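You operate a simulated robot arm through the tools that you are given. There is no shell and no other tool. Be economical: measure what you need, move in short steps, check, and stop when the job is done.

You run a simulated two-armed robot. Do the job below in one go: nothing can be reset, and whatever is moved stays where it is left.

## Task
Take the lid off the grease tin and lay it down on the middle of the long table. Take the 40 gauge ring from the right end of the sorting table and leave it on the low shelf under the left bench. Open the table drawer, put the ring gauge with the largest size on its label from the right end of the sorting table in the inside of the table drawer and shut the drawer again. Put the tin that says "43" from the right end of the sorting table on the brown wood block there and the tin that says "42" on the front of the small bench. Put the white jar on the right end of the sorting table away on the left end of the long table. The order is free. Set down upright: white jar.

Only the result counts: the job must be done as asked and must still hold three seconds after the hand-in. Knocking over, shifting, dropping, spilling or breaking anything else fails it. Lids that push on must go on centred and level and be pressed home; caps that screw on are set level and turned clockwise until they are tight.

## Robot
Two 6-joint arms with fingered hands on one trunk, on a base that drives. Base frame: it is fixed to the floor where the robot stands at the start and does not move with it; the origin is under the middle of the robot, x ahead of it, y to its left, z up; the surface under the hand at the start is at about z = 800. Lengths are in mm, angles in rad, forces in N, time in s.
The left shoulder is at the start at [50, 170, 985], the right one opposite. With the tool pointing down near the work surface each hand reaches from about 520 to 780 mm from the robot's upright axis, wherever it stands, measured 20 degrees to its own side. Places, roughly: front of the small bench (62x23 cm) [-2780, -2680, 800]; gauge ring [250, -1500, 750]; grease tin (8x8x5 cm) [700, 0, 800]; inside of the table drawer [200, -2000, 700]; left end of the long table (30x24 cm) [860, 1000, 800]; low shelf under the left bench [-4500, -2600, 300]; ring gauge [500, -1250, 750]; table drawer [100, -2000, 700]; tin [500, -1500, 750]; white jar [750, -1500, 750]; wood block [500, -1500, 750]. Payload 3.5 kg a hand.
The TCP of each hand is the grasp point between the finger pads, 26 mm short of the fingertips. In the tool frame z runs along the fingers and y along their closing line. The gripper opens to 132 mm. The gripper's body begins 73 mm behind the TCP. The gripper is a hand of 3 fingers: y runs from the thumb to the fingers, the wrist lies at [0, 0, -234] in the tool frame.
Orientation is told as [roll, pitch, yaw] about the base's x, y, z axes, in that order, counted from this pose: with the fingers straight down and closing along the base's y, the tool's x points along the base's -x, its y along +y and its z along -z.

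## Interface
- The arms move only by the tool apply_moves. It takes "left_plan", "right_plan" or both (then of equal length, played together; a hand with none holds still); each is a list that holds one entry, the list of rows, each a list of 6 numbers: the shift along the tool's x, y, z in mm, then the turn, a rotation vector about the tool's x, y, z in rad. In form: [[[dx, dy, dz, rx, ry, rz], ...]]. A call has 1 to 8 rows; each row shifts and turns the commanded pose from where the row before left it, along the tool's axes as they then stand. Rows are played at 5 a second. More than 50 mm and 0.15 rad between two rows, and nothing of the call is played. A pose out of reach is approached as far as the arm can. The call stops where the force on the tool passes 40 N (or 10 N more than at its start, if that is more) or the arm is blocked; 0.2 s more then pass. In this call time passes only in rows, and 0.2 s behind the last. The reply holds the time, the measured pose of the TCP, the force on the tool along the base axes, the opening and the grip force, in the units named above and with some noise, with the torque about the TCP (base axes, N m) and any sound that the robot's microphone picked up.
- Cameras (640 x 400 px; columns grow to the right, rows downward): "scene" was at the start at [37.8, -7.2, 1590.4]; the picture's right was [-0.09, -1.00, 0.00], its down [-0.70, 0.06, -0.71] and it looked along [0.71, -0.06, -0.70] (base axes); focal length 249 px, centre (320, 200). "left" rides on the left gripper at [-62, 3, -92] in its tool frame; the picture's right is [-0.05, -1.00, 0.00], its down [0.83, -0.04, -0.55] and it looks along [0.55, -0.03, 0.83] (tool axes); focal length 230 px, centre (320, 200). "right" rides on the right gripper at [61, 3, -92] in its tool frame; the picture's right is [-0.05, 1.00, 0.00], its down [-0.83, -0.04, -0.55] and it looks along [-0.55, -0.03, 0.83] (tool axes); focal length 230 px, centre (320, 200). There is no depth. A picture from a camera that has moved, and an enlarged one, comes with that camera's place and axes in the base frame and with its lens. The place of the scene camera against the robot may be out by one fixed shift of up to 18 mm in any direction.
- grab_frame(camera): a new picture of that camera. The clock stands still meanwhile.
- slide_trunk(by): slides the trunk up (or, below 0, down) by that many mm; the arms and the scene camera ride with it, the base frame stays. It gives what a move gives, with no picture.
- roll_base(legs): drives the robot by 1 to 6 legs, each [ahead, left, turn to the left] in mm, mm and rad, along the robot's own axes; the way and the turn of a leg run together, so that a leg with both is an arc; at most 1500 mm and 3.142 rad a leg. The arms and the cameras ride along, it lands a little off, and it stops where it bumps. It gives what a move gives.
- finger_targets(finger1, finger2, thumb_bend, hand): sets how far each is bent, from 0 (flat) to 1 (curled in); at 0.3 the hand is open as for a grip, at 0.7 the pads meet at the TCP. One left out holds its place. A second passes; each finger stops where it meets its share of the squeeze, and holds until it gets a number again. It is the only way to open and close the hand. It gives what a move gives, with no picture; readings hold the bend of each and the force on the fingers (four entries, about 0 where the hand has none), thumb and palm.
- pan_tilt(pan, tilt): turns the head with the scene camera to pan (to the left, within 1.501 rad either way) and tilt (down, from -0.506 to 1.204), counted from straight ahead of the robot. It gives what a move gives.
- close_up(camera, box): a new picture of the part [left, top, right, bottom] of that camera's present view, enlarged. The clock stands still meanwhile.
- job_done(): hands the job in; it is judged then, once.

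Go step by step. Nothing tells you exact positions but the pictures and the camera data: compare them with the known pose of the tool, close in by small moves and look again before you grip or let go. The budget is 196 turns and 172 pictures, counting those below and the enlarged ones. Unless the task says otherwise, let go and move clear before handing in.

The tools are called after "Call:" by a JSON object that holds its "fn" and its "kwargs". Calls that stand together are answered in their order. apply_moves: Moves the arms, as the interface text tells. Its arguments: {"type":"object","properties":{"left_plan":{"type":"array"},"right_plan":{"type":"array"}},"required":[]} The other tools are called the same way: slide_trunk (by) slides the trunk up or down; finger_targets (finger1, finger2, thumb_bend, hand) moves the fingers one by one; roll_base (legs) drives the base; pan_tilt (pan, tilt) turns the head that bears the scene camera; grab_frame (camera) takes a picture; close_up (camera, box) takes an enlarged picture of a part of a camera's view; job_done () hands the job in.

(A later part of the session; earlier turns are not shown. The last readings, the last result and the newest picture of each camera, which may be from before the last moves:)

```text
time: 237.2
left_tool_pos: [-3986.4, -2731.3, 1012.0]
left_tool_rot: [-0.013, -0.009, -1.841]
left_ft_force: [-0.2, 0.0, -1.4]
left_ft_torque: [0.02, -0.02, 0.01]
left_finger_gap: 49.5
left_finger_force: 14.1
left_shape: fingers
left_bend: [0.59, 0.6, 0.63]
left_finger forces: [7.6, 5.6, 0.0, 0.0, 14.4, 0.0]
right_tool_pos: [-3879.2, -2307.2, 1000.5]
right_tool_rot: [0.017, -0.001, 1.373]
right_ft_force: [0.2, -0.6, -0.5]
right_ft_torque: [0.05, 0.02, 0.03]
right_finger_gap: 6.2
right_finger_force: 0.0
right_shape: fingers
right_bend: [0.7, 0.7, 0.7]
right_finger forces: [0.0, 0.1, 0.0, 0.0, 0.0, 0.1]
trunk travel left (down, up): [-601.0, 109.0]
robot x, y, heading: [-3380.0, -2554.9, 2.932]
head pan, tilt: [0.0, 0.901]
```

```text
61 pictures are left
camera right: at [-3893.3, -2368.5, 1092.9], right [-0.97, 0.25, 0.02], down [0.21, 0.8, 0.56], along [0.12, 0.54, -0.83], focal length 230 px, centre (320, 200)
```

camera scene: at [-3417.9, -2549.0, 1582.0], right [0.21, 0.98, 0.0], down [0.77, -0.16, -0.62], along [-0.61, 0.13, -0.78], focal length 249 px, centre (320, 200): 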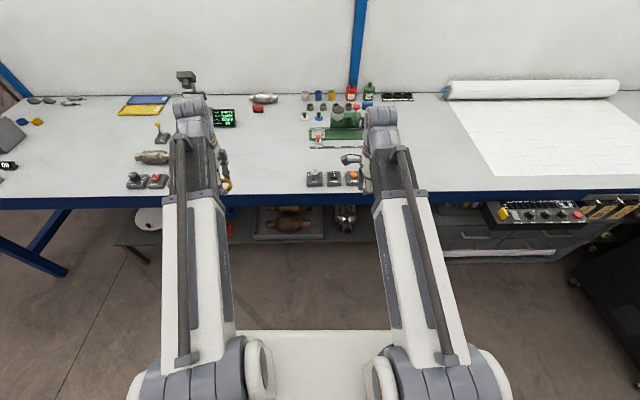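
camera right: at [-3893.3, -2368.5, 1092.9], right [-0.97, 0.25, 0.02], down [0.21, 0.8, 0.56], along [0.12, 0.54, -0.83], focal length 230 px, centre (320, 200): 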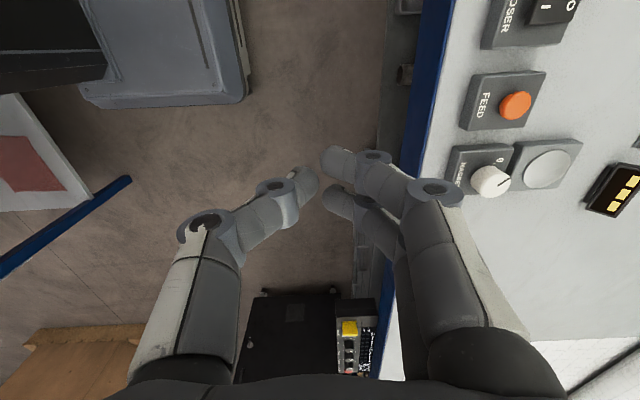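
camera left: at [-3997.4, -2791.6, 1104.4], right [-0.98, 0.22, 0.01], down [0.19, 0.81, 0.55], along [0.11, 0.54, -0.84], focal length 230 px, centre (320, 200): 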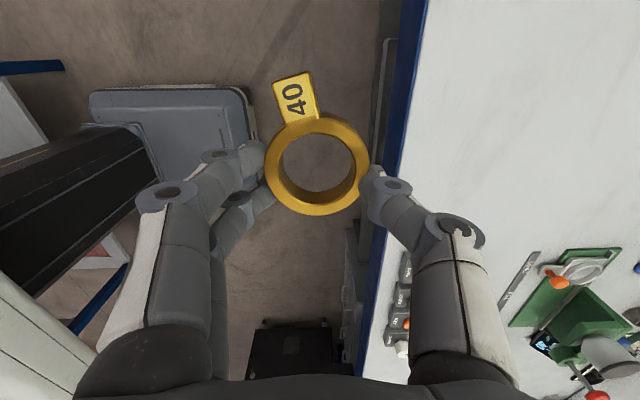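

Both hands are about 100 mm or more outside the edge. I'll lower the trunk in two stages.

Call:
{"fn": "slide_trunk", "kwargs": {"by": -300}}

Call:
{"fn": "slide_trunk", "kwargs": {"by": -270}}

Call:
{"fn": "pan_tilt", "kwargs": {"pan": 0.1, "tilt": 0.75}}

Call:
{"fn": "grab_frame", "kwargs": {"camera": "scene"}}

Call:
{"fn": "grab_frame", "kwargs": {"camera": "left"}}

```text
time: 240.2
left_tool_pos: [-3986.5, -2731.1, 711.3]
left_tool_rot: [-0.012, -0.009, -1.841]
left_ft_force: [0.6, 0.3, -1.1]
left_ft_torque: [0.02, 0.0, 0.0]
left_finger_gap: 49.5
left_finger_force: 14.1
left_shape: fingers
left_bend: [0.59, 0.6, 0.63]
left_finger forces: [7.6, 5.6, 0.0, 0.1, 14.4, 0.1]
right_tool_pos: [-3880.5, -2307.6, 701.3]
right_tool_rot: [0.015, -0.002, 1.373]
right_ft_force: [-0.6, 0.8, 0.2]
right_ft_torque: [0.0, 0.0, -0.01]
right_finger_gap: 6.2
right_finger_force: 0.1
right_shape: fingers
right_bend: [0.7, 0.7, 0.7]
right_finger forces: [0.1, 0.0, 0.0, 0.0, 0.0, 0.0]
trunk travel left (down, up): [-301.0, 409.0]
robot x, y, heading: [-3379.1, -2559.2, 2.934]
head pan, tilt: [0.0, 0.901]
```

```text
time: 242.9
left_tool_pos: [-3986.1, -2732.7, 441.1]
left_tool_rot: [-0.012, -0.009, -1.84]
left_ft_force: [-0.3, -0.6, -0.9]
left_ft_torque: [0.0, 0.03, 0.0]
left_finger_gap: 49.9
left_finger_force: 13.7
left_shape: fingers
left_bend: [0.59, 0.6, 0.63]
left_finger forces: [7.6, 5.6, 0.0, 0.1, 14.4, 0.0]
right_tool_pos: [-3881.0, -2307.1, 430.4]
right_tool_rot: [0.016, 0.0, 1.374]
right_ft_force: [-0.2, -0.7, -0.3]
right_ft_torque: [-0.01, 0.02, 0.0]
right_finger_gap: 6.0
right_finger_force: 0.0
right_shape: fingers
right_bend: [0.7, 0.7, 0.7]
right_finger forces: [0.0, 0.1, 0.0, 0.0, 0.0, 0.1]
trunk travel left (down, up): [-31.0, 679.0]
robot x, y, heading: [-3378.7, -2553.1, 2.934]
head pan, tilt: [0.0, 0.901]
```

```text
time: 243.6
left_tool_pos: [-3986.9, -2732.2, 441.5]
left_tool_rot: [-0.011, -0.01, -1.84]
left_ft_force: [0.4, 0.8, -1.1]
left_ft_torque: [-0.01, 0.01, 0.0]
left_finger_gap: 49.4
left_finger_force: 14.0
left_shape: fingers
left_bend: [0.59, 0.6, 0.63]
left_finger forces: [7.6, 5.6, 0.0, 0.1, 14.4, 0.0]
right_tool_pos: [-3880.2, -2307.0, 430.6]
right_tool_rot: [0.015, -0.003, 1.375]
right_ft_force: [0.0, -0.2, -0.3]
right_ft_torque: [-0.03, -0.01, -0.01]
right_finger_gap: 6.0
right_finger_force: 0.1
right_shape: fingers
right_bend: [0.7, 0.7, 0.7]
right_finger forces: [0.1, 0.0, 0.0, 0.0, 0.0, 0.0]
trunk travel left (down, up): [-31.0, 679.0]
robot x, y, heading: [-3380.4, -2553.4, 2.93]
head pan, tilt: [0.099, 0.75]
```

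```text
60 pictures are left
camera scene: at [-3427.5, -2555.4, 1023.8], right [0.11, 0.99, 0.0], down [0.68, -0.08, -0.73], along [-0.73, 0.08, -0.68], focal length 249 px, centre (320, 200)
```

scene: 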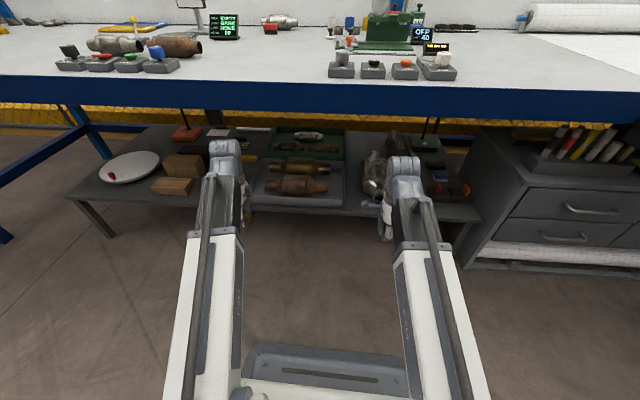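

```text
59 pictures are left
camera left: at [-3998.2, -2791.4, 533.9], right [-0.98, 0.22, 0.01], down [0.19, 0.81, 0.55], along [0.11, 0.54, -0.84], focal length 230 px, centre (320, 200)
```

left: 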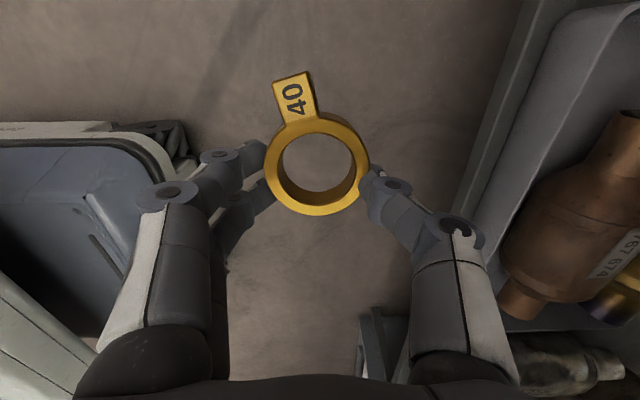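

I have a clear view of the low shelf now. I'll zoom in to find a free spot.

Call:
{"fn": "close_up", "kwargs": {"camera": "scene", "box": [60, 110, 300, 240]}}

Call:
{"fn": "close_up", "kwargs": {"camera": "scene", "box": [230, 110, 490, 250]}}

```text
2.67 times, centred on (180, 175) of scene
camera zoom: at [-3427.5, -2555.4, 1023.8], right [0.11, 0.99, 0.0], down [0.68, -0.08, -0.73], along [-0.73, 0.08, -0.68], focal length 664 px, centre (693, 267)
```

zoom: 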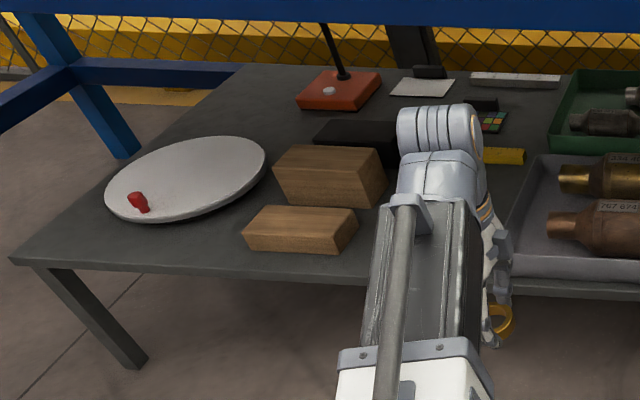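

```text
2.46 times, centred on (360, 180) of scene
camera zoom: at [-3427.5, -2555.4, 1023.8], right [0.11, 0.99, 0.0], down [0.68, -0.08, -0.73], along [-0.73, 0.08, -0.68], focal length 612 px, centre (222, 249)
```

zoom: 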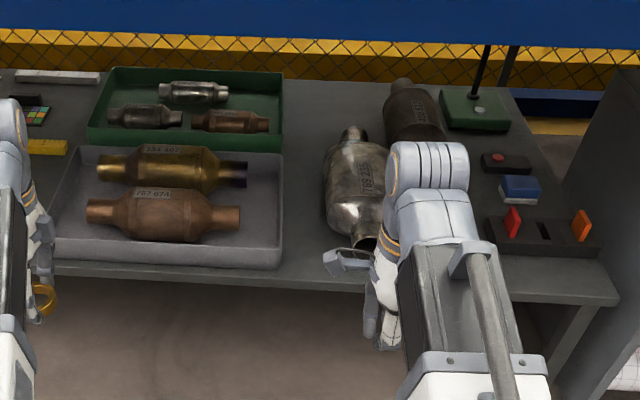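

A gap about 250 mm wide lies between the wood blocks and the tray, around [-4195, -2855]; the shelf top seems to be at z of about 385. I'll shift left, tilt the hand forward so the wrist stays outside, and look again.

Call:
{"fn": "slide_trunk", "kwargs": {"by": 25}}

Call:
{"fn": "roll_base", "kwargs": {"legs": [[0, 115, 0]]}}

Call:
{"fn": "apply_moves", "kwargs": {"left_plan": [[[0, 0, 0, 0.15, 0, 0], [0, 0, 0, 0.15, 0, 0], [0, 0, 0, 0.15, 0, 0], [0, 0, 0, 0.15, 0, 0]]]}}

Call:
{"fn": "grab_frame", "kwargs": {"camera": "left"}}

Call:
{"fn": "close_up", "kwargs": {"camera": "scene", "box": [100, 110, 340, 260]}}

```text
time: 244.3
left_tool_pos: [-3986.8, -2731.6, 466.8]
left_tool_rot: [-0.013, -0.009, -1.842]
left_ft_force: [-0.2, -0.1, -1.7]
left_ft_torque: [0.0, -0.02, -0.01]
left_finger_gap: 49.3
left_finger_force: 14.0
left_shape: fingers
left_bend: [0.59, 0.6, 0.63]
left_finger forces: [7.6, 5.7, 0.0, 0.1, 14.4, 0.1]
right_tool_pos: [-3880.3, -2307.7, 455.2]
right_tool_rot: [0.016, -0.001, 1.374]
right_ft_force: [-0.9, -1.1, 0.5]
right_ft_torque: [-0.01, -0.01, -0.01]
right_finger_gap: 5.8
right_finger_force: 0.0
right_shape: fingers
right_bend: [0.7, 0.7, 0.7]
right_finger forces: [0.0, 0.0, 0.0, 0.0, 0.1, 0.1]
trunk travel left (down, up): [-56.0, 654.0]
robot x, y, heading: [-3379.4, -2556.9, 2.932]
head pan, tilt: [0.099, 0.75]
```

```text
time: 245.5
left_tool_pos: [-4010.6, -2841.9, 465.5]
left_tool_rot: [-0.014, -0.009, -1.843]
left_ft_force: [0.3, 1.1, -1.8]
left_ft_torque: [-0.01, -0.01, -0.01]
left_finger_gap: 49.6
left_finger_force: 14.2
left_shape: fingers
left_bend: [0.59, 0.6, 0.63]
left_finger forces: [7.6, 5.6, 0.0, 0.1, 14.4, 0.1]
right_tool_pos: [-3903.2, -2417.5, 455.0]
right_tool_rot: [0.016, -0.003, 1.37]
right_ft_force: [0.4, 0.2, -0.6]
right_ft_torque: [0.01, 0.0, -0.01]
right_finger_gap: 6.0
right_finger_force: 0.1
right_shape: fingers
right_bend: [0.7, 0.7, 0.7]
right_finger forces: [0.1, 0.0, 0.0, 0.0, 0.1, 0.0]
trunk travel left (down, up): [-56.0, 654.0]
robot x, y, heading: [-3402.8, -2665.4, 2.928]
head pan, tilt: [0.099, 0.75]
```

```text
time: 246.5
left_tool_pos: [-4029.6, -2843.0, 470.4]
left_tool_rot: [-0.615, -0.005, -1.843]
left_ft_force: [0.0, -0.2, -0.8]
left_ft_torque: [0.0, -0.02, -0.04]
left_finger_gap: 49.3
left_finger_force: 14.2
left_shape: fingers
left_bend: [0.59, 0.6, 0.63]
left_finger forces: [8.3, 6.1, 0.0, 0.0, 14.3, 0.0]
left hand out of reach, approached as far as the arm can: row 4
right_tool_pos: [-3903.7, -2417.5, 455.1]
right_tool_rot: [0.015, -0.003, 1.371]
right_ft_force: [-1.0, -0.2, -0.5]
right_ft_torque: [0.01, 0.02, -0.01]
right_finger_gap: 5.9
right_finger_force: 0.1
right_shape: fingers
right_bend: [0.7, 0.7, 0.7]
right_finger forces: [0.1, 0.0, 0.0, 0.0, 0.1, 0.0]
trunk travel left (down, up): [-56.0, 654.0]
robot x, y, heading: [-3404.1, -2665.8, 2.934]
head pan, tilt: [0.099, 0.75]
```

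```text
56 pictures are left
camera left: at [-3991.2, -2917.8, 544.8], right [-0.8, 0.17, 0.58], down [0.5, 0.73, 0.47], along [-0.34, 0.66, -0.67], focal length 230 px, centre (320, 200)
```

left: 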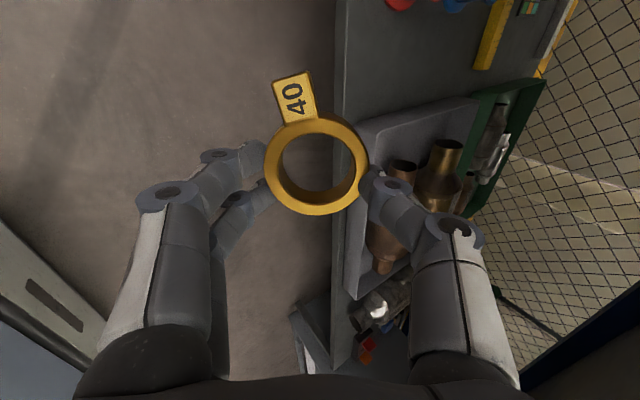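

```text
2.67 times, centred on (220, 185) of scene
camera zoom: at [-3451.3, -2666.5, 1048.9], right [0.11, 0.99, 0.0], down [0.68, -0.08, -0.73], along [-0.73, 0.08, -0.68], focal length 664 px, centre (587, 240)
```

zoom: 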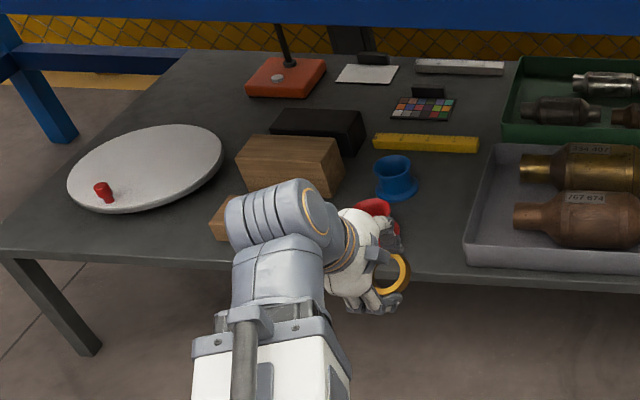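

The gap also holds a blue and a red bushing, so the free slot is nearer the tray's left side, by the front edge, around [-4165, -2803]. I'll move the ring in over it.

Call:
{"fn": "apply_moves", "kwargs": {"left_plan": [[[1, -34, 24, 0, 0, 0], [1, -34, 24, 0, 0, 0], [1, -34, 24, 0, 0, 0]]]}}

Call:
{"fn": "grab_frame", "kwargs": {"camera": "left"}}

Call:
{"fn": "close_up", "kwargs": {"camera": "scene", "box": [180, 130, 340, 240]}}

```text
time: 247.3
left_tool_pos: [-4149.8, -2805.6, 469.0]
left_tool_rot: [-0.612, -0.008, -1.843]
left_ft_force: [0.1, -0.1, -1.3]
left_ft_torque: [0.02, -0.02, 0.03]
left_finger_gap: 49.6
left_finger_force: 14.4
left_shape: fingers
left_bend: [0.59, 0.6, 0.63]
left_finger forces: [8.4, 6.1, 0.1, 0.0, 14.3, 0.1]
right_tool_pos: [-3903.6, -2418.1, 455.6]
right_tool_rot: [0.017, -0.002, 1.371]
right_ft_force: [-0.3, -1.2, -1.1]
right_ft_torque: [0.0, -0.01, 0.03]
right_finger_gap: 6.1
right_finger_force: 0.0
right_shape: fingers
right_bend: [0.7, 0.7, 0.7]
right_finger forces: [0.0, 0.0, 0.1, 0.1, 0.0, 0.0]
trunk travel left (down, up): [-56.0, 654.0]
robot x, y, heading: [-3407.6, -2664.5, 2.931]
head pan, tilt: [0.099, 0.75]
```

```text
54 pictures are left
camera left: at [-4111.9, -2878.5, 543.7], right [-0.8, 0.17, 0.57], down [0.5, 0.73, 0.47], along [-0.34, 0.66, -0.67], focal length 230 px, centre (320, 200)
```

left: 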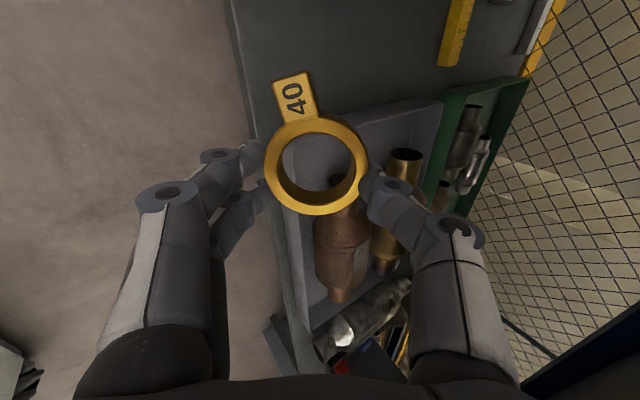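

```text
3.64 times, centred on (260, 185) of scene
camera zoom: at [-3451.3, -2666.5, 1048.9], right [0.11, 0.99, 0.0], down [0.68, -0.08, -0.73], along [-0.73, 0.08, -0.68], focal length 905 px, centre (538, 254)
```

zoom: 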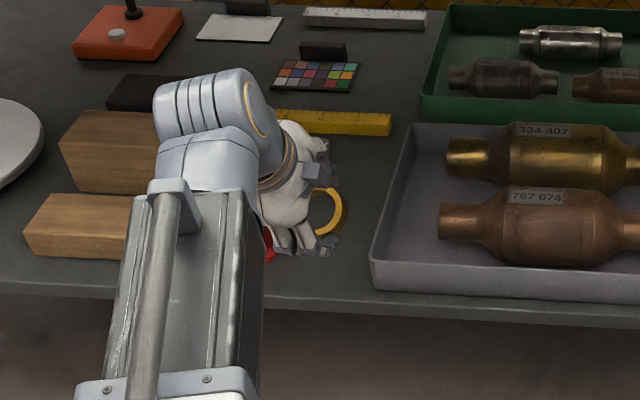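

The slot below the ring is clear of the red bushing and the tray. I'll lower in small steps until contact.

Call:
{"fn": "apply_moves", "kwargs": {"left_plan": [[[0, 8.7, 12.3, 0, 0, 0], [0, 4, 5.7, 0, 0, 0], [0, 2.9, 4.1, 0, 0, 0], [0, 2.3, 3.3, 0, 0, 0], [0, 2.3, 3.3, 0, 0, 0], [0, 2.3, 3.3, 0, 0, 0], [0, 2.3, 3.3, 0, 0, 0], [0, 2.3, 3.3, 0, 0, 0]]]}}

Call:
{"fn": "grab_frame", "kwargs": {"camera": "left"}}

```text
time: 249.1
left_tool_pos: [-4148.5, -2807.7, 422.7]
left_tool_rot: [-0.613, -0.008, -1.843]
left_ft_force: [0.8, 0.6, -1.7]
left_ft_torque: [0.03, -0.01, 0.04]
left_finger_gap: 49.5
left_finger_force: 14.5
left_shape: fingers
left_bend: [0.59, 0.6, 0.63]
left_finger forces: [8.3, 6.0, 0.0, 0.0, 14.4, 0.1]
right_tool_pos: [-3903.0, -2417.9, 454.6]
right_tool_rot: [0.017, -0.001, 1.372]
right_ft_force: [-0.1, -0.1, -0.6]
right_ft_torque: [-0.01, -0.01, 0.02]
right_finger_gap: 6.0
right_finger_force: 0.1
right_shape: fingers
right_bend: [0.7, 0.7, 0.7]
right_finger forces: [0.0, 0.0, 0.1, 0.0, 0.0, 0.0]
trunk travel left (down, up): [-56.0, 654.0]
robot x, y, heading: [-3403.0, -2669.0, 2.929]
head pan, tilt: [0.099, 0.75]
```

```text
52 pictures are left
camera left: at [-4111.6, -2880.9, 496.7], right [-0.8, 0.17, 0.57], down [0.5, 0.73, 0.47], along [-0.34, 0.66, -0.67], focal length 230 px, centre (320, 200)
```

left: 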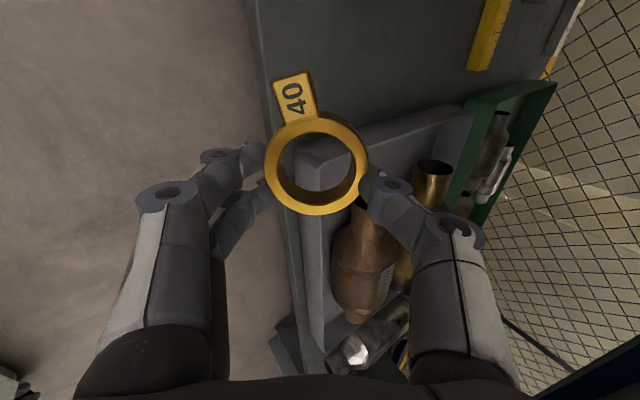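

Two hand views show that the shelf is really at z of about 290–300, so the ring must go further in. I'll move it to about [-4250, -2835] and check again.

Call:
{"fn": "apply_moves", "kwargs": {"left_plan": [[[-22, -31, 22, 0, 0, 0], [-22, -31, 22, 0, 0, 0]]]}}

Call:
{"fn": "grab_frame", "kwargs": {"camera": "left"}}

Call:
{"fn": "close_up", "kwargs": {"camera": "scene", "box": [180, 130, 340, 240]}}

```text
time: 249.7
left_tool_pos: [-4234.1, -2830.1, 424.9]
left_tool_rot: [-0.613, -0.008, -1.842]
left_ft_force: [-0.8, -0.2, -1.1]
left_ft_torque: [0.0, 0.0, 0.04]
left_finger_gap: 49.4
left_finger_force: 14.9
left_shape: fingers
left_bend: [0.59, 0.6, 0.63]
left_finger forces: [8.4, 6.2, 0.0, 0.0, 14.3, 0.1]
right_tool_pos: [-3902.7, -2417.0, 454.9]
right_tool_rot: [0.017, -0.004, 1.372]
right_ft_force: [0.6, -0.2, -0.5]
right_ft_torque: [0.0, 0.0, 0.01]
right_finger_gap: 6.2
right_finger_force: 0.1
right_shape: fingers
right_bend: [0.7, 0.7, 0.7]
right_finger forces: [0.1, 0.0, 0.0, 0.0, 0.0, 0.0]
trunk travel left (down, up): [-56.0, 654.0]
robot x, y, heading: [-3406.0, -2667.9, 2.933]
head pan, tilt: [0.099, 0.75]
```

```text
51 pictures are left
camera left: at [-4197.1, -2903.8, 499.3], right [-0.8, 0.17, 0.57], down [0.5, 0.73, 0.47], along [-0.34, 0.66, -0.67], focal length 230 px, centre (320, 200)
```

left: 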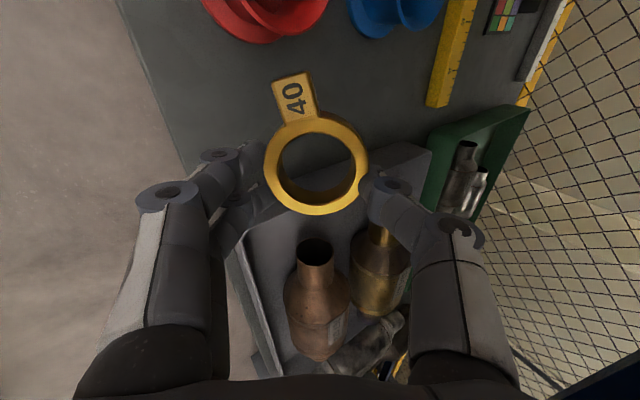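

```text
3.64 times, centred on (260, 185) of scene
camera zoom: at [-3451.3, -2666.5, 1048.9], right [0.11, 0.99, 0.0], down [0.68, -0.08, -0.73], along [-0.73, 0.08, -0.68], focal length 905 px, centre (538, 254)
```

zoom: 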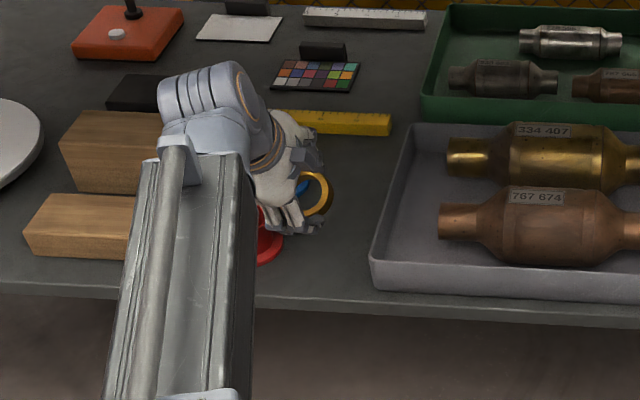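

The landing point is on free shelf. I'll nudge away from the red bushing and lower.

Call:
{"fn": "apply_moves", "kwargs": {"left_plan": [[[8, 12.3, -8.7, 0, 0, 0], [0, 14.4, 20.4, 0, 0, 0], [0, 11.5, 16.3, 0, 0, 0], [0, 3, 4.1, 0, 0, 0]]]}}

Call:
{"fn": "grab_frame", "kwargs": {"camera": "left"}}

```text
time: 250.7
left_tool_pos: [-4217.3, -2826.6, 372.5]
left_tool_rot: [-0.612, -0.009, -1.843]
left_ft_force: [0.8, 0.0, -2.3]
left_ft_torque: [0.02, 0.0, 0.02]
left_finger_gap: 49.3
left_finger_force: 14.1
left_shape: fingers
left_bend: [0.59, 0.6, 0.63]
left_finger forces: [8.4, 6.2, 0.1, 0.0, 14.1, 0.0]
right_tool_pos: [-3904.1, -2417.8, 455.7]
right_tool_rot: [0.017, -0.002, 1.372]
right_ft_force: [0.4, -0.3, 0.0]
right_ft_torque: [0.0, 0.01, 0.01]
right_finger_gap: 6.1
right_finger_force: 0.0
right_shape: fingers
right_bend: [0.7, 0.7, 0.7]
right_finger forces: [0.0, 0.0, 0.0, 0.0, 0.0, 0.0]
trunk travel left (down, up): [-56.0, 654.0]
robot x, y, heading: [-3401.0, -2664.5, 2.932]
head pan, tilt: [0.099, 0.75]
```

```text
49 pictures are left
camera left: at [-4179.6, -2900.5, 446.8], right [-0.8, 0.17, 0.57], down [0.5, 0.73, 0.47], along [-0.34, 0.66, -0.67], focal length 230 px, centre (320, 200)
```

left: 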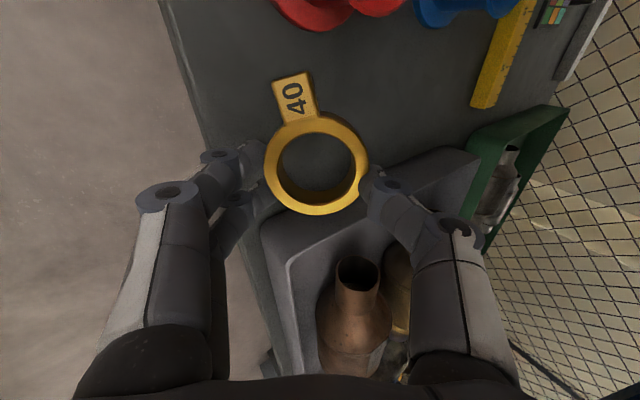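

Call:
{"fn": "apply_moves", "kwargs": {"left_plan": [[[0, 4.6, 6.5, 0, 0, 0], [0, 2.9, 4.1, 0, 0, 0], [0, 2.3, 3.3, 0, 0, 0], [0, 2.3, 3.3, 0, 0, 0], [0, 2.3, 3.3, 0, 0, 0], [0, 2.3, 3.3, 0, 0, 0], [0, 2.3, 3.3, 0, 0, 0], [0, 2.3, 3.3, 0, 0, 0]]]}}

Call:
{"fn": "grab_frame", "kwargs": {"camera": "left"}}

```text
time: 252.5
left_tool_pos: [-4217.7, -2828.0, 339.3]
left_tool_rot: [-0.617, -0.01, -1.839]
left_ft_force: [10.6, -1.7, 29.6]
left_ft_torque: [-0.37, -0.7, 0.09]
left_finger_gap: 48.7
left_finger_force: 37.9
left_shape: fingers
left_bend: [0.71, 0.65, 0.61]
left_finger forces: [45.5, 8.7, 0.0, 0.0, 22.3, 0.0]
right_tool_pos: [-3902.7, -2417.5, 457.3]
right_tool_rot: [0.019, 0.0, 1.373]
right_ft_force: [0.9, -0.4, 0.1]
right_ft_torque: [0.02, 0.02, -0.01]
right_finger_gap: 6.3
right_finger_force: 0.0
right_shape: fingers
right_bend: [0.7, 0.7, 0.7]
right_finger forces: [0.0, 0.1, 0.0, 0.0, 0.0, 0.1]
trunk travel left (down, up): [-56.0, 654.0]
robot x, y, heading: [-3408.7, -2666.7, 2.93]
head pan, tilt: [0.099, 0.75]
```

```text
48 pictures are left
camera left: at [-4179.1, -2901.0, 413.9], right [-0.8, 0.17, 0.58], down [0.5, 0.73, 0.47], along [-0.34, 0.66, -0.67], focal length 230 px, centre (320, 200)
```

left: 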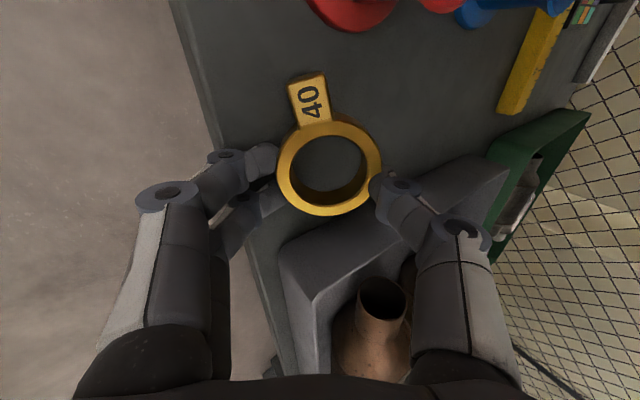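

Contact with the shelf. I'll ease up slightly and release.

Call:
{"fn": "apply_moves", "kwargs": {"left_plan": [[[0, -2.9, -4.1, 0, 0, 0]]]}}

Call:
{"fn": "finger_targets", "kwargs": {"hand": "left", "finger1": 0.48, "finger2": 0.48, "thumb_bend": 0.48}}

Call:
{"fn": "grab_frame", "kwargs": {"camera": "left"}}

```text
time: 252.9
left_tool_pos: [-4216.9, -2827.6, 340.5]
left_tool_rot: [-0.613, -0.009, -1.843]
left_ft_force: [0.1, -1.2, 13.4]
left_ft_torque: [-0.17, -0.07, -0.07]
left_finger_gap: 48.4
left_finger_force: 28.1
left_shape: fingers
left_bend: [0.68, 0.64, 0.61]
left_finger forces: [31.1, 4.3, 0.0, 0.0, 20.2, 0.0]
right_tool_pos: [-3902.2, -2417.2, 455.5]
right_tool_rot: [0.016, 0.0, 1.372]
right_ft_force: [0.6, -0.4, 0.9]
right_ft_torque: [0.01, 0.03, -0.01]
right_finger_gap: 6.0
right_finger_force: 0.0
right_shape: fingers
right_bend: [0.7, 0.7, 0.7]
right_finger forces: [0.0, 0.1, 0.1, 0.0, 0.0, 0.0]
trunk travel left (down, up): [-56.0, 654.0]
robot x, y, heading: [-3404.8, -2666.9, 2.928]
head pan, tilt: [0.099, 0.75]
```

```text
time: 253.9
left_tool_pos: [-4216.8, -2828.7, 342.7]
left_tool_rot: [-0.613, -0.01, -1.844]
left_ft_force: [-5.5, 1.1, 15.9]
left_ft_torque: [0.11, 0.15, 0.04]
left_finger_gap: 57.8
left_finger_force: 7.8
left_shape: fingers
left_bend: [0.59, 0.59, 0.48]
left_finger forces: [7.8, 8.4, 0.0, 0.0, 0.0, 0.0]
right_tool_pos: [-3902.2, -2418.7, 455.6]
right_tool_rot: [0.016, 0.0, 1.372]
right_ft_force: [-0.4, 0.4, 0.2]
right_ft_torque: [0.02, -0.02, 0.03]
right_finger_gap: 6.1
right_finger_force: 0.1
right_shape: fingers
right_bend: [0.7, 0.7, 0.7]
right_finger forces: [0.1, 0.1, 0.0, 0.1, 0.1, 0.0]
trunk travel left (down, up): [-56.0, 654.0]
robot x, y, heading: [-3403.5, -2667.8, 2.931]
head pan, tilt: [0.099, 0.75]
```

```text
47 pictures are left
camera left: at [-4179.5, -2901.0, 416.5], right [-0.8, 0.17, 0.58], down [0.5, 0.73, 0.47], along [-0.34, 0.66, -0.67], focal length 230 px, centre (320, 200)
```

left: 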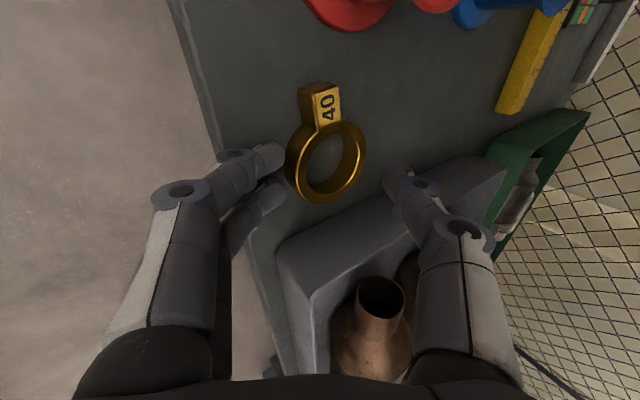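

The ring lies on the shelf. I'll lift the hand straight up first, then back out.

Call:
{"fn": "apply_moves", "kwargs": {"left_plan": [[[0, -8.7, -12.3, 0, 0, 0], [0, -17.3, -24.5, 0, 0, 0], [0, -20, -28.5, 0, 0, 0], [0, -11.5, -16.4, 0, 0, 0], [0, 37, -26, 0, 0, 0], [0, 37, -26, 0, 0, 0], [0, 37, -26, 0, 0, 0], [0, 37, -26, 0, 0, 0]]]}}

Call:
{"fn": "close_up", "kwargs": {"camera": "scene", "box": [180, 130, 340, 240]}}

Call:
{"fn": "grab_frame", "kwargs": {"camera": "left"}}

```text
time: 255.7
left_tool_pos: [-4042.0, -2875.4, 438.6]
left_tool_rot: [-0.611, -0.009, -1.842]
left_ft_force: [-0.3, 0.0, -0.5]
left_ft_torque: [-0.03, -0.02, 0.01]
left_finger_gap: 74.3
left_finger_force: 0.0
left_shape: fingers
left_bend: [0.48, 0.48, 0.48]
left_finger forces: [0.0, 0.0, 0.0, 0.0, 0.1, 0.0]
right_tool_pos: [-3903.0, -2416.3, 454.4]
right_tool_rot: [0.017, -0.001, 1.372]
right_ft_force: [-0.2, -0.1, 0.2]
right_ft_torque: [-0.04, 0.01, 0.02]
right_finger_gap: 6.0
right_finger_force: 0.1
right_shape: fingers
right_bend: [0.7, 0.7, 0.7]
right_finger forces: [0.0, 0.1, 0.0, 0.0, 0.1, 0.1]
trunk travel left (down, up): [-56.0, 654.0]
robot x, y, heading: [-3405.8, -2666.3, 2.929]
head pan, tilt: [0.099, 0.75]
```

```text
3.64 times, centred on (260, 185) of scene
camera zoom: at [-3451.3, -2666.4, 1048.9], right [0.11, 0.99, 0.0], down [0.68, -0.08, -0.73], along [-0.73, 0.08, -0.68], focal length 905 px, centre (538, 254)
```

zoom: 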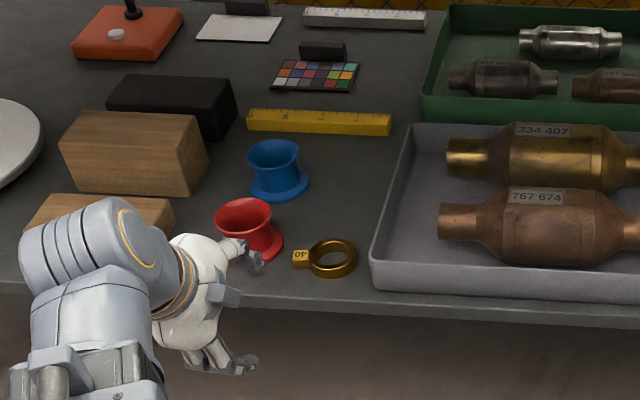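

```text
45 pictures are left
camera left: at [-4004.9, -2948.6, 513.0], right [-0.8, 0.17, 0.57], down [0.5, 0.73, 0.47], along [-0.34, 0.66, -0.67], focal length 230 px, centre (320, 200)
```

left: 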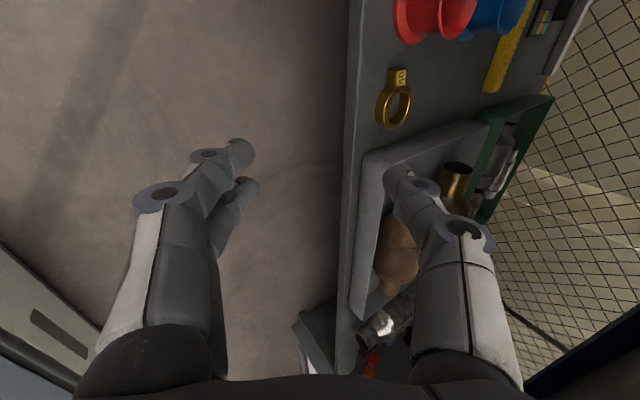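

The ring is flat on the low shelf. I'll back off a bit and raise the trunk again.

Call:
{"fn": "roll_base", "kwargs": {"legs": [[-75, 0, 0]]}}

Call:
{"fn": "grab_frame", "kwargs": {"camera": "left"}}

Call:
{"fn": "grab_frame", "kwargs": {"camera": "right"}}

```text
time: 256.8
left_tool_pos: [-3970.6, -2890.7, 438.4]
left_tool_rot: [-0.614, -0.008, -1.845]
left_ft_force: [0.2, 0.9, -0.8]
left_ft_torque: [0.01, 0.01, 0.01]
left_finger_gap: 73.9
left_finger_force: 0.1
left_shape: fingers
left_bend: [0.48, 0.48, 0.48]
left_finger forces: [0.0, 0.0, 0.0, 0.0, 0.1, 0.0]
right_tool_pos: [-3829.6, -2433.1, 456.2]
right_tool_rot: [0.017, -0.002, 1.369]
right_ft_force: [0.4, -0.7, 0.3]
right_ft_torque: [-0.01, 0.03, 0.0]
right_finger_gap: 6.2
right_finger_force: 0.0
right_shape: fingers
right_bend: [0.7, 0.7, 0.7]
right_finger forces: [0.0, 0.0, 0.1, 0.0, 0.0, 0.0]
trunk travel left (down, up): [-56.0, 654.0]
robot x, y, heading: [-3329.2, -2684.2, 2.93]
head pan, tilt: [0.099, 0.75]
```

```text
44 pictures are left
camera left: at [-3932.7, -2963.5, 513.1], right [-0.8, 0.18, 0.57], down [0.5, 0.73, 0.47], along [-0.33, 0.66, -0.67], focal length 230 px, centre (320, 200)
```

left: 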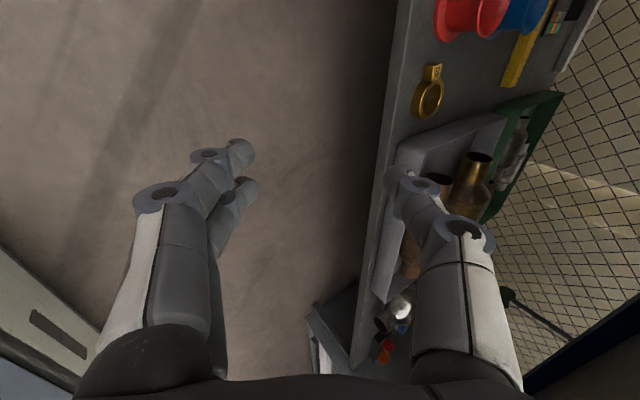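

```text
43 pictures are left
camera right: at [-3844.0, -2493.6, 547.5], right [-0.97, 0.25, 0.02], down [0.22, 0.8, 0.56], along [0.13, 0.54, -0.83], focal length 230 px, centre (320, 200)
```

right: 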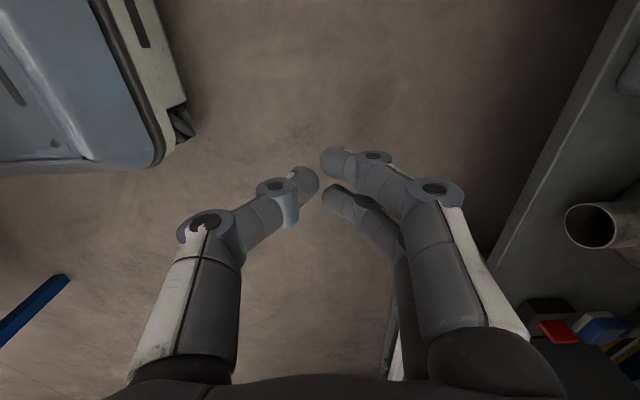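

Call:
{"fn": "slide_trunk", "kwargs": {"by": 600}}

Call:
{"fn": "apply_moves", "kwargs": {"left_plan": [[[0, 0, -20, -0.15, 0, 0], [0, 0, -20, -0.15, 0, 0], [0, 0, 0, -0.15, 0, 0], [0, 0, 0, -0.15, 0, 0]]]}}

Call:
{"fn": "pan_tilt", "kwargs": {"pan": -1.3, "tilt": 0.6}}

Call:
{"fn": "grab_frame", "kwargs": {"camera": "scene"}}

```text
refused: 600 is not a number from -400 to 400
```

```text
time: 257.8
left_tool_pos: [-3950.5, -2894.8, 473.8]
left_tool_rot: [-0.009, -0.008, -1.842]
left_ft_force: [-0.5, -0.2, -0.4]
left_ft_torque: [-0.02, -0.02, -0.04]
left_finger_gap: 74.2
left_finger_force: 0.1
left_shape: fingers
left_bend: [0.48, 0.48, 0.48]
left_finger forces: [0.1, 0.1, 0.0, 0.1, 0.1, 0.1]
right_tool_pos: [-3829.9, -2432.3, 456.4]
right_tool_rot: [0.015, -0.001, 1.37]
right_ft_force: [-0.2, 0.0, -0.2]
right_ft_torque: [0.02, 0.02, -0.02]
right_finger_gap: 6.1
right_finger_force: 0.1
right_shape: fingers
right_bend: [0.7, 0.7, 0.7]
right_finger forces: [0.0, 0.0, 0.0, 0.0, 0.0, 0.0]
trunk travel left (down, up): [-56.0, 654.0]
robot x, y, heading: [-3328.3, -2683.8, 2.931]
head pan, tilt: [0.099, 0.75]
```

```text
time: 259.3
left_tool_pos: [-3950.5, -2894.9, 472.7]
left_tool_rot: [-0.013, -0.009, -1.845]
left_ft_force: [0.8, -0.6, 0.4]
left_ft_torque: [-0.01, 0.01, 0.02]
left_finger_gap: 73.6
left_finger_force: 0.0
left_shape: fingers
left_bend: [0.48, 0.48, 0.48]
left_finger forces: [0.0, 0.1, 0.1, 0.0, 0.0, 0.0]
right_tool_pos: [-3830.7, -2431.8, 456.7]
right_tool_rot: [0.015, -0.001, 1.369]
right_ft_force: [0.0, 0.9, 0.7]
right_ft_torque: [-0.03, 0.01, 0.0]
right_finger_gap: 6.0
right_finger_force: 0.1
right_shape: fingers
right_bend: [0.7, 0.7, 0.7]
right_finger forces: [0.0, 0.0, 0.0, 0.1, 0.0, 0.0]
trunk travel left (down, up): [-56.0, 654.0]
robot x, y, heading: [-3333.3, -2681.3, 2.927]
head pan, tilt: [-1.3, 0.6]
```

```text
42 pictures are left
camera scene: at [-3300.9, -2603.3, 1061.7], right [1.0, 0.06, 0.0], down [0.03, -0.56, -0.83], along [-0.05, 0.82, -0.56], focal length 249 px, centre (320, 200)
```

scene: 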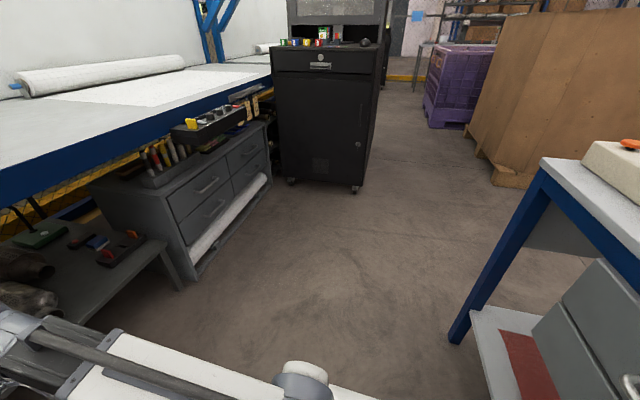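

I'll raise the trunk in two steps, then drive back out of the aisle towards the sorting table.

Call:
{"fn": "slide_trunk", "kwargs": {"by": 400}}

Call:
{"fn": "slide_trunk", "kwargs": {"by": 180}}

Call:
{"fn": "roll_base", "kwargs": {"legs": [[0, 0, -1.36], [1050, 0, 0], [0, 0, -1.58]]}}

Call:
{"fn": "pan_tilt", "kwargs": {"pan": 0, "tilt": 0.5}}

Call:
{"fn": "grab_frame", "kwargs": {"camera": "scene"}}

```text
time: 263.1
left_tool_pos: [-3950.3, -2895.0, 873.4]
left_tool_rot: [-0.013, -0.008, -1.845]
left_ft_force: [-0.5, -0.9, -0.5]
left_ft_torque: [0.02, -0.03, 0.01]
left_finger_gap: 74.2
left_finger_force: 0.1
left_shape: fingers
left_bend: [0.48, 0.48, 0.48]
left_finger forces: [0.1, 0.0, 0.0, 0.0, 0.0, 0.0]
right_tool_pos: [-3829.0, -2432.8, 854.8]
right_tool_rot: [0.016, 0.0, 1.37]
right_ft_force: [-0.3, -0.4, -0.5]
right_ft_torque: [-0.02, -0.02, 0.01]
right_finger_gap: 5.8
right_finger_force: 0.1
right_shape: fingers
right_bend: [0.7, 0.7, 0.7]
right_finger forces: [0.0, 0.0, 0.0, 0.1, 0.1, 0.1]
trunk travel left (down, up): [-456.0, 254.0]
robot x, y, heading: [-3331.8, -2683.3, 2.932]
head pan, tilt: [-1.3, 0.6]
```

```text
time: 265.1
left_tool_pos: [-3950.5, -2896.2, 1053.3]
left_tool_rot: [-0.012, -0.007, -1.846]
left_ft_force: [0.0, -0.7, -1.1]
left_ft_torque: [0.01, 0.01, 0.05]
left_finger_gap: 74.1
left_finger_force: 0.0
left_shape: fingers
left_bend: [0.48, 0.48, 0.48]
left_finger forces: [0.0, 0.1, 0.0, 0.0, 0.0, 0.0]
right_tool_pos: [-3829.2, -2432.6, 1035.1]
right_tool_rot: [0.015, -0.002, 1.371]
right_ft_force: [-1.7, -1.2, 0.0]
right_ft_torque: [0.01, -0.02, -0.02]
right_finger_gap: 6.0
right_finger_force: 0.0
right_shape: fingers
right_bend: [0.7, 0.7, 0.7]
right_finger forces: [0.0, 0.0, 0.1, 0.0, 0.1, 0.0]
trunk travel left (down, up): [-636.0, 74.0]
robot x, y, heading: [-3332.9, -2678.6, 2.927]
head pan, tilt: [-1.3, 0.6]
```

```text
time: 277.8
left_tool_pos: [-2740.2, -1315.4, 1053.9]
left_tool_rot: [-0.012, -0.009, 1.467]
left_ft_force: [-0.6, -0.9, 0.3]
left_ft_torque: [0.05, -0.02, -0.01]
left_finger_gap: 74.1
left_finger_force: 0.1
left_shape: fingers
left_bend: [0.48, 0.48, 0.48]
left_finger forces: [0.0, 0.0, 0.0, 0.1, 0.0, 0.1]
right_tool_pos: [-2781.6, -1790.9, 1035.9]
right_tool_rot: [0.015, -0.001, -1.601]
right_ft_force: [-0.5, 0.2, 0.7]
right_ft_torque: [0.01, 0.01, 0.02]
right_finger_gap: 6.1
right_finger_force: 0.0
right_shape: fingers
right_bend: [0.7, 0.7, 0.7]
right_finger forces: [0.1, 0.0, 0.0, 0.0, 0.0, 0.0]
trunk travel left (down, up): [-636.0, 74.0]
robot x, y, heading: [-3318.5, -1630.4, -0.042]
head pan, tilt: [-1.3, 0.6]
```

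```text
time: 279.2
left_tool_pos: [-2741.1, -1314.6, 1053.0]
left_tool_rot: [-0.012, -0.008, 1.467]
left_ft_force: [0.2, -1.0, 0.1]
left_ft_torque: [0.01, 0.01, 0.01]
left_finger_gap: 74.1
left_finger_force: 0.0
left_shape: fingers
left_bend: [0.48, 0.48, 0.48]
left_finger forces: [0.1, 0.0, 0.0, 0.0, 0.0, 0.1]
right_tool_pos: [-2781.4, -1791.6, 1035.2]
right_tool_rot: [0.016, -0.002, -1.6]
right_ft_force: [-0.1, 0.1, 0.8]
right_ft_torque: [0.03, -0.03, -0.03]
right_finger_gap: 6.0
right_finger_force: 0.0
right_shape: fingers
right_bend: [0.7, 0.7, 0.7]
right_finger forces: [0.0, 0.0, 0.1, 0.1, 0.0, 0.1]
trunk travel left (down, up): [-636.0, 74.0]
robot x, y, heading: [-3314.4, -1628.6, -0.043]
head pan, tilt: [0.0, 0.499]
```

```text
41 pictures are left
camera scene: at [-3268.0, -1631.6, 1650.8], right [-0.04, -1.0, 0.0], down [-0.48, 0.02, -0.88], along [0.88, -0.04, -0.48], focal length 249 px, centre (320, 200)
```

scene: 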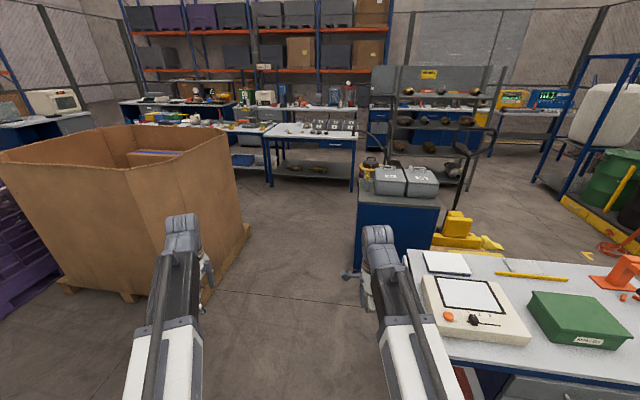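

The way back is clear between the cardboard bin and the cabinet. I'll drive back and take up the side-on stance near the jar, first at a safe distance.

Call:
{"fn": "roll_base", "kwargs": {"legs": [[0, 0, 0.06], [1450, 0, 0], [1000, 0, 0], [0, 0, -1.78], [-480, 480, 0]]}}

Call:
{"fn": "pan_tilt", "kwargs": {"pan": 1.4, "tilt": 0.85}}

Call:
{"fn": "grab_frame", "kwargs": {"camera": "scene"}}

```text
time: 299.4
left_tool_pos: [-88.8, -1873.3, 1053.7]
left_tool_rot: [-0.011, -0.009, -0.298]
left_ft_force: [0.9, 0.3, 0.2]
left_ft_torque: [0.03, 0.02, 0.05]
left_finger_gap: 74.2
left_finger_force: 0.1
left_shape: fingers
left_bend: [0.48, 0.48, 0.48]
left_finger forces: [0.0, 0.0, 0.1, 0.0, 0.0, 0.0]
right_tool_pos: [-547.6, -1741.5, 1034.8]
right_tool_rot: [0.016, -0.003, 2.918]
right_ft_force: [-0.4, 0.1, -0.2]
right_ft_torque: [-0.02, -0.02, 0.01]
right_finger_gap: 6.1
right_finger_force: 0.1
right_shape: fingers
right_bend: [0.7, 0.7, 0.7]
right_finger forces: [0.0, 0.0, 0.1, 0.0, 0.0, 0.0]
trunk travel left (down, up): [-636.0, 74.0]
robot x, y, heading: [-286.3, -1247.9, -1.802]
head pan, tilt: [0.0, 0.499]
```

```text
time: 300.9
left_tool_pos: [-89.0, -1873.7, 1053.9]
left_tool_rot: [-0.012, -0.008, -0.297]
left_ft_force: [0.0, 0.1, 0.2]
left_ft_torque: [0.01, 0.0, 0.0]
left_finger_gap: 74.2
left_finger_force: 0.0
left_shape: fingers
left_bend: [0.48, 0.48, 0.48]
left_finger forces: [0.1, 0.0, 0.0, 0.0, 0.0, 0.1]
right_tool_pos: [-548.9, -1741.8, 1035.3]
right_tool_rot: [0.016, 0.0, 2.918]
right_ft_force: [-0.7, -0.2, 0.1]
right_ft_torque: [0.0, -0.03, -0.01]
right_finger_gap: 6.2
right_finger_force: 0.0
right_shape: fingers
right_bend: [0.7, 0.7, 0.7]
right_finger forces: [0.1, 0.0, 0.0, 0.0, 0.1, 0.0]
trunk travel left (down, up): [-636.0, 74.0]
robot x, y, heading: [-283.7, -1250.1, -1.808]
head pan, tilt: [1.4, 0.85]
```

```text
40 pictures are left
camera scene: at [-209.2, -1241.3, 1620.9], right [-0.4, -0.92, 0.0], down [-0.69, 0.3, -0.66], along [0.61, -0.26, -0.75], focal length 249 px, centre (320, 200)
```

scene: 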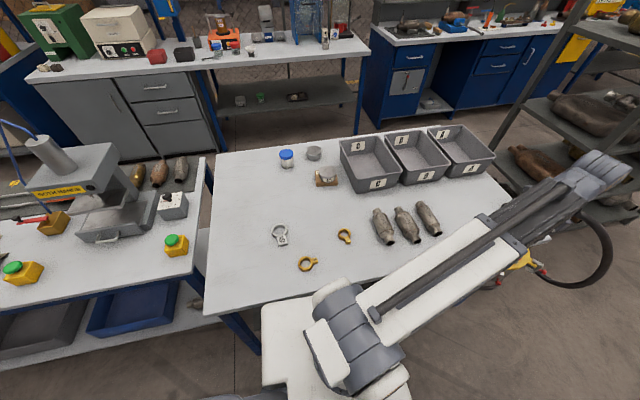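

The localisation is still good, with the jar at about [735, -1465]. I'll close in to the table and swing the left arm over.

Call:
{"fn": "roll_base", "kwargs": {"legs": [[0, 0, 0.037], [-35, 145, 0]]}}

Call:
{"fn": "apply_moves", "kwargs": {"left_plan": [[[-33.9, 18.7, 0, 0, 0, 0], [-33.9, 18.7, 0, 0, 0, 0], [-33.9, 18.7, 0, 0, 0, 0], [-33.9, 18.7, 0, 0, 0, 0], [-31.6, 26.5, 0, 0, 0, 0], [-31.6, 26.5, 0, 0, 0, 0], [-31.6, 26.5, 0, 0, 0, 0], [-31.6, 26.5, 0, 0, 0, 0]]]}}

Call:
{"fn": "apply_moves", "kwargs": {"left_plan": [[[-20.7, 36.9, 0, 0, 0, 0], [-20.7, 36.9, 0, 0, 0, 0], [-20.7, 36.9, 0, 0, 0, 0], [-20.7, 36.9, 0, 0, 0, 0], [-9.6, 41.9, 0, 0, 0, 0], [-9.6, 41.9, 0, 0, 0, 0], [-9.6, 41.9, 0, 0, 0, 0], [-9.6, 41.9, 0, 0, 0, 0]]]}}

Call:
{"fn": "finger_targets", "kwargs": {"hand": "left", "finger1": 0.3, "finger2": 0.3, "thumb_bend": 0.3}}

Call:
{"fn": "grab_frame", "kwargs": {"camera": "left"}}

```text
time: 302.6
left_tool_pos: [88.0, -1859.5, 1052.9]
left_tool_rot: [-0.013, -0.007, -0.256]
left_ft_force: [0.0, 0.5, 1.0]
left_ft_torque: [0.01, 0.04, 0.02]
left_finger_gap: 74.0
left_finger_force: 0.2
left_shape: fingers
left_bend: [0.48, 0.48, 0.48]
left_finger forces: [0.0, 0.0, 0.0, 0.0, 0.0, 0.0]
right_tool_pos: [-378.3, -1746.7, 1035.6]
right_tool_rot: [0.017, -0.002, 2.957]
right_ft_force: [0.6, -0.1, -0.5]
right_ft_torque: [-0.01, 0.05, -0.03]
right_finger_gap: 5.8
right_finger_force: 0.0
right_shape: fingers
right_bend: [0.7, 0.7, 0.7]
right_finger forces: [0.0, 0.1, 0.0, 0.0, 0.0, 0.1]
trunk travel left (down, up): [-636.0, 74.0]
robot x, y, heading: [-135.4, -1245.7, -1.769]
head pan, tilt: [1.4, 0.85]
```

```text
time: 304.4
left_tool_pos: [385.7, -1750.5, 1053.6]
left_tool_rot: [-0.012, -0.008, -0.257]
left_ft_force: [0.0, 0.1, -1.0]
left_ft_torque: [0.0, 0.01, 0.0]
left_finger_gap: 74.0
left_finger_force: 0.0
left_shape: fingers
left_bend: [0.48, 0.48, 0.48]
left_finger forces: [0.0, 0.1, 0.0, 0.1, 0.0, 0.0]
right_tool_pos: [-379.1, -1747.2, 1035.9]
right_tool_rot: [0.016, -0.001, 2.958]
right_ft_force: [0.7, 0.3, -0.1]
right_ft_torque: [0.0, 0.01, -0.01]
right_finger_gap: 6.0
right_finger_force: 0.0
right_shape: fingers
right_bend: [0.7, 0.7, 0.7]
right_finger forces: [0.1, 0.0, 0.0, 0.0, 0.0, 0.1]
trunk travel left (down, up): [-636.0, 74.0]
robot x, y, heading: [-142.0, -1241.1, -1.767]
head pan, tilt: [1.4, 0.85]
```

```text
time: 306.2
left_tool_pos: [584.3, -1476.6, 1051.4]
left_tool_rot: [-0.015, -0.01, -0.254]
left_ft_force: [-0.1, 0.0, -0.2]
left_ft_torque: [0.0, -0.02, 0.03]
left_finger_gap: 74.3
left_finger_force: 0.0
left_shape: fingers
left_bend: [0.48, 0.48, 0.48]
left_finger forces: [0.0, 0.0, 0.1, 0.0, 0.0, 0.1]
right_tool_pos: [-378.0, -1746.5, 1035.3]
right_tool_rot: [0.016, -0.002, 2.958]
right_ft_force: [0.2, 0.3, 0.4]
right_ft_torque: [-0.03, 0.02, -0.01]
right_finger_gap: 5.9
right_finger_force: 0.0
right_shape: fingers
right_bend: [0.7, 0.7, 0.7]
right_finger forces: [0.0, 0.0, 0.0, 0.0, 0.0, 0.0]
trunk travel left (down, up): [-636.0, 74.0]
robot x, y, heading: [-131.5, -1242.8, -1.768]
head pan, tilt: [1.4, 0.85]
```

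```text
time: 307.2
left_tool_pos: [583.1, -1476.9, 1051.7]
left_tool_rot: [-0.012, -0.009, -0.257]
left_ft_force: [-1.0, 0.0, -0.3]
left_ft_torque: [-0.04, 0.0, -0.01]
left_finger_gap: 134.3
left_finger_force: 0.1
left_shape: fingers
left_bend: [0.3, 0.3, 0.3]
left_finger forces: [0.1, 0.1, 0.1, 0.0, 0.0, 0.0]
right_tool_pos: [-377.6, -1745.9, 1034.5]
right_tool_rot: [0.015, -0.001, 2.957]
right_ft_force: [-0.6, 0.4, 0.6]
right_ft_torque: [-0.01, -0.01, 0.01]
right_finger_gap: 6.1
right_finger_force: 0.2
right_shape: fingers
right_bend: [0.7, 0.7, 0.7]
right_finger forces: [0.1, 0.0, 0.0, 0.1, 0.0, 0.0]
trunk travel left (down, up): [-636.0, 74.0]
robot x, y, heading: [-131.6, -1245.9, -1.775]
head pan, tilt: [1.4, 0.85]
```

```text
39 pictures are left
camera left: at [643.2, -1487.5, 1144.0], right [-0.2, -0.98, 0.01], down [-0.82, 0.18, 0.55], along [-0.54, 0.1, -0.84], focal length 230 px, centre (320, 200)
```

left: 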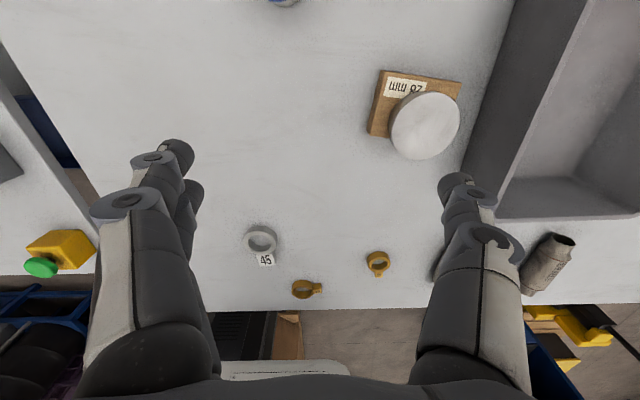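

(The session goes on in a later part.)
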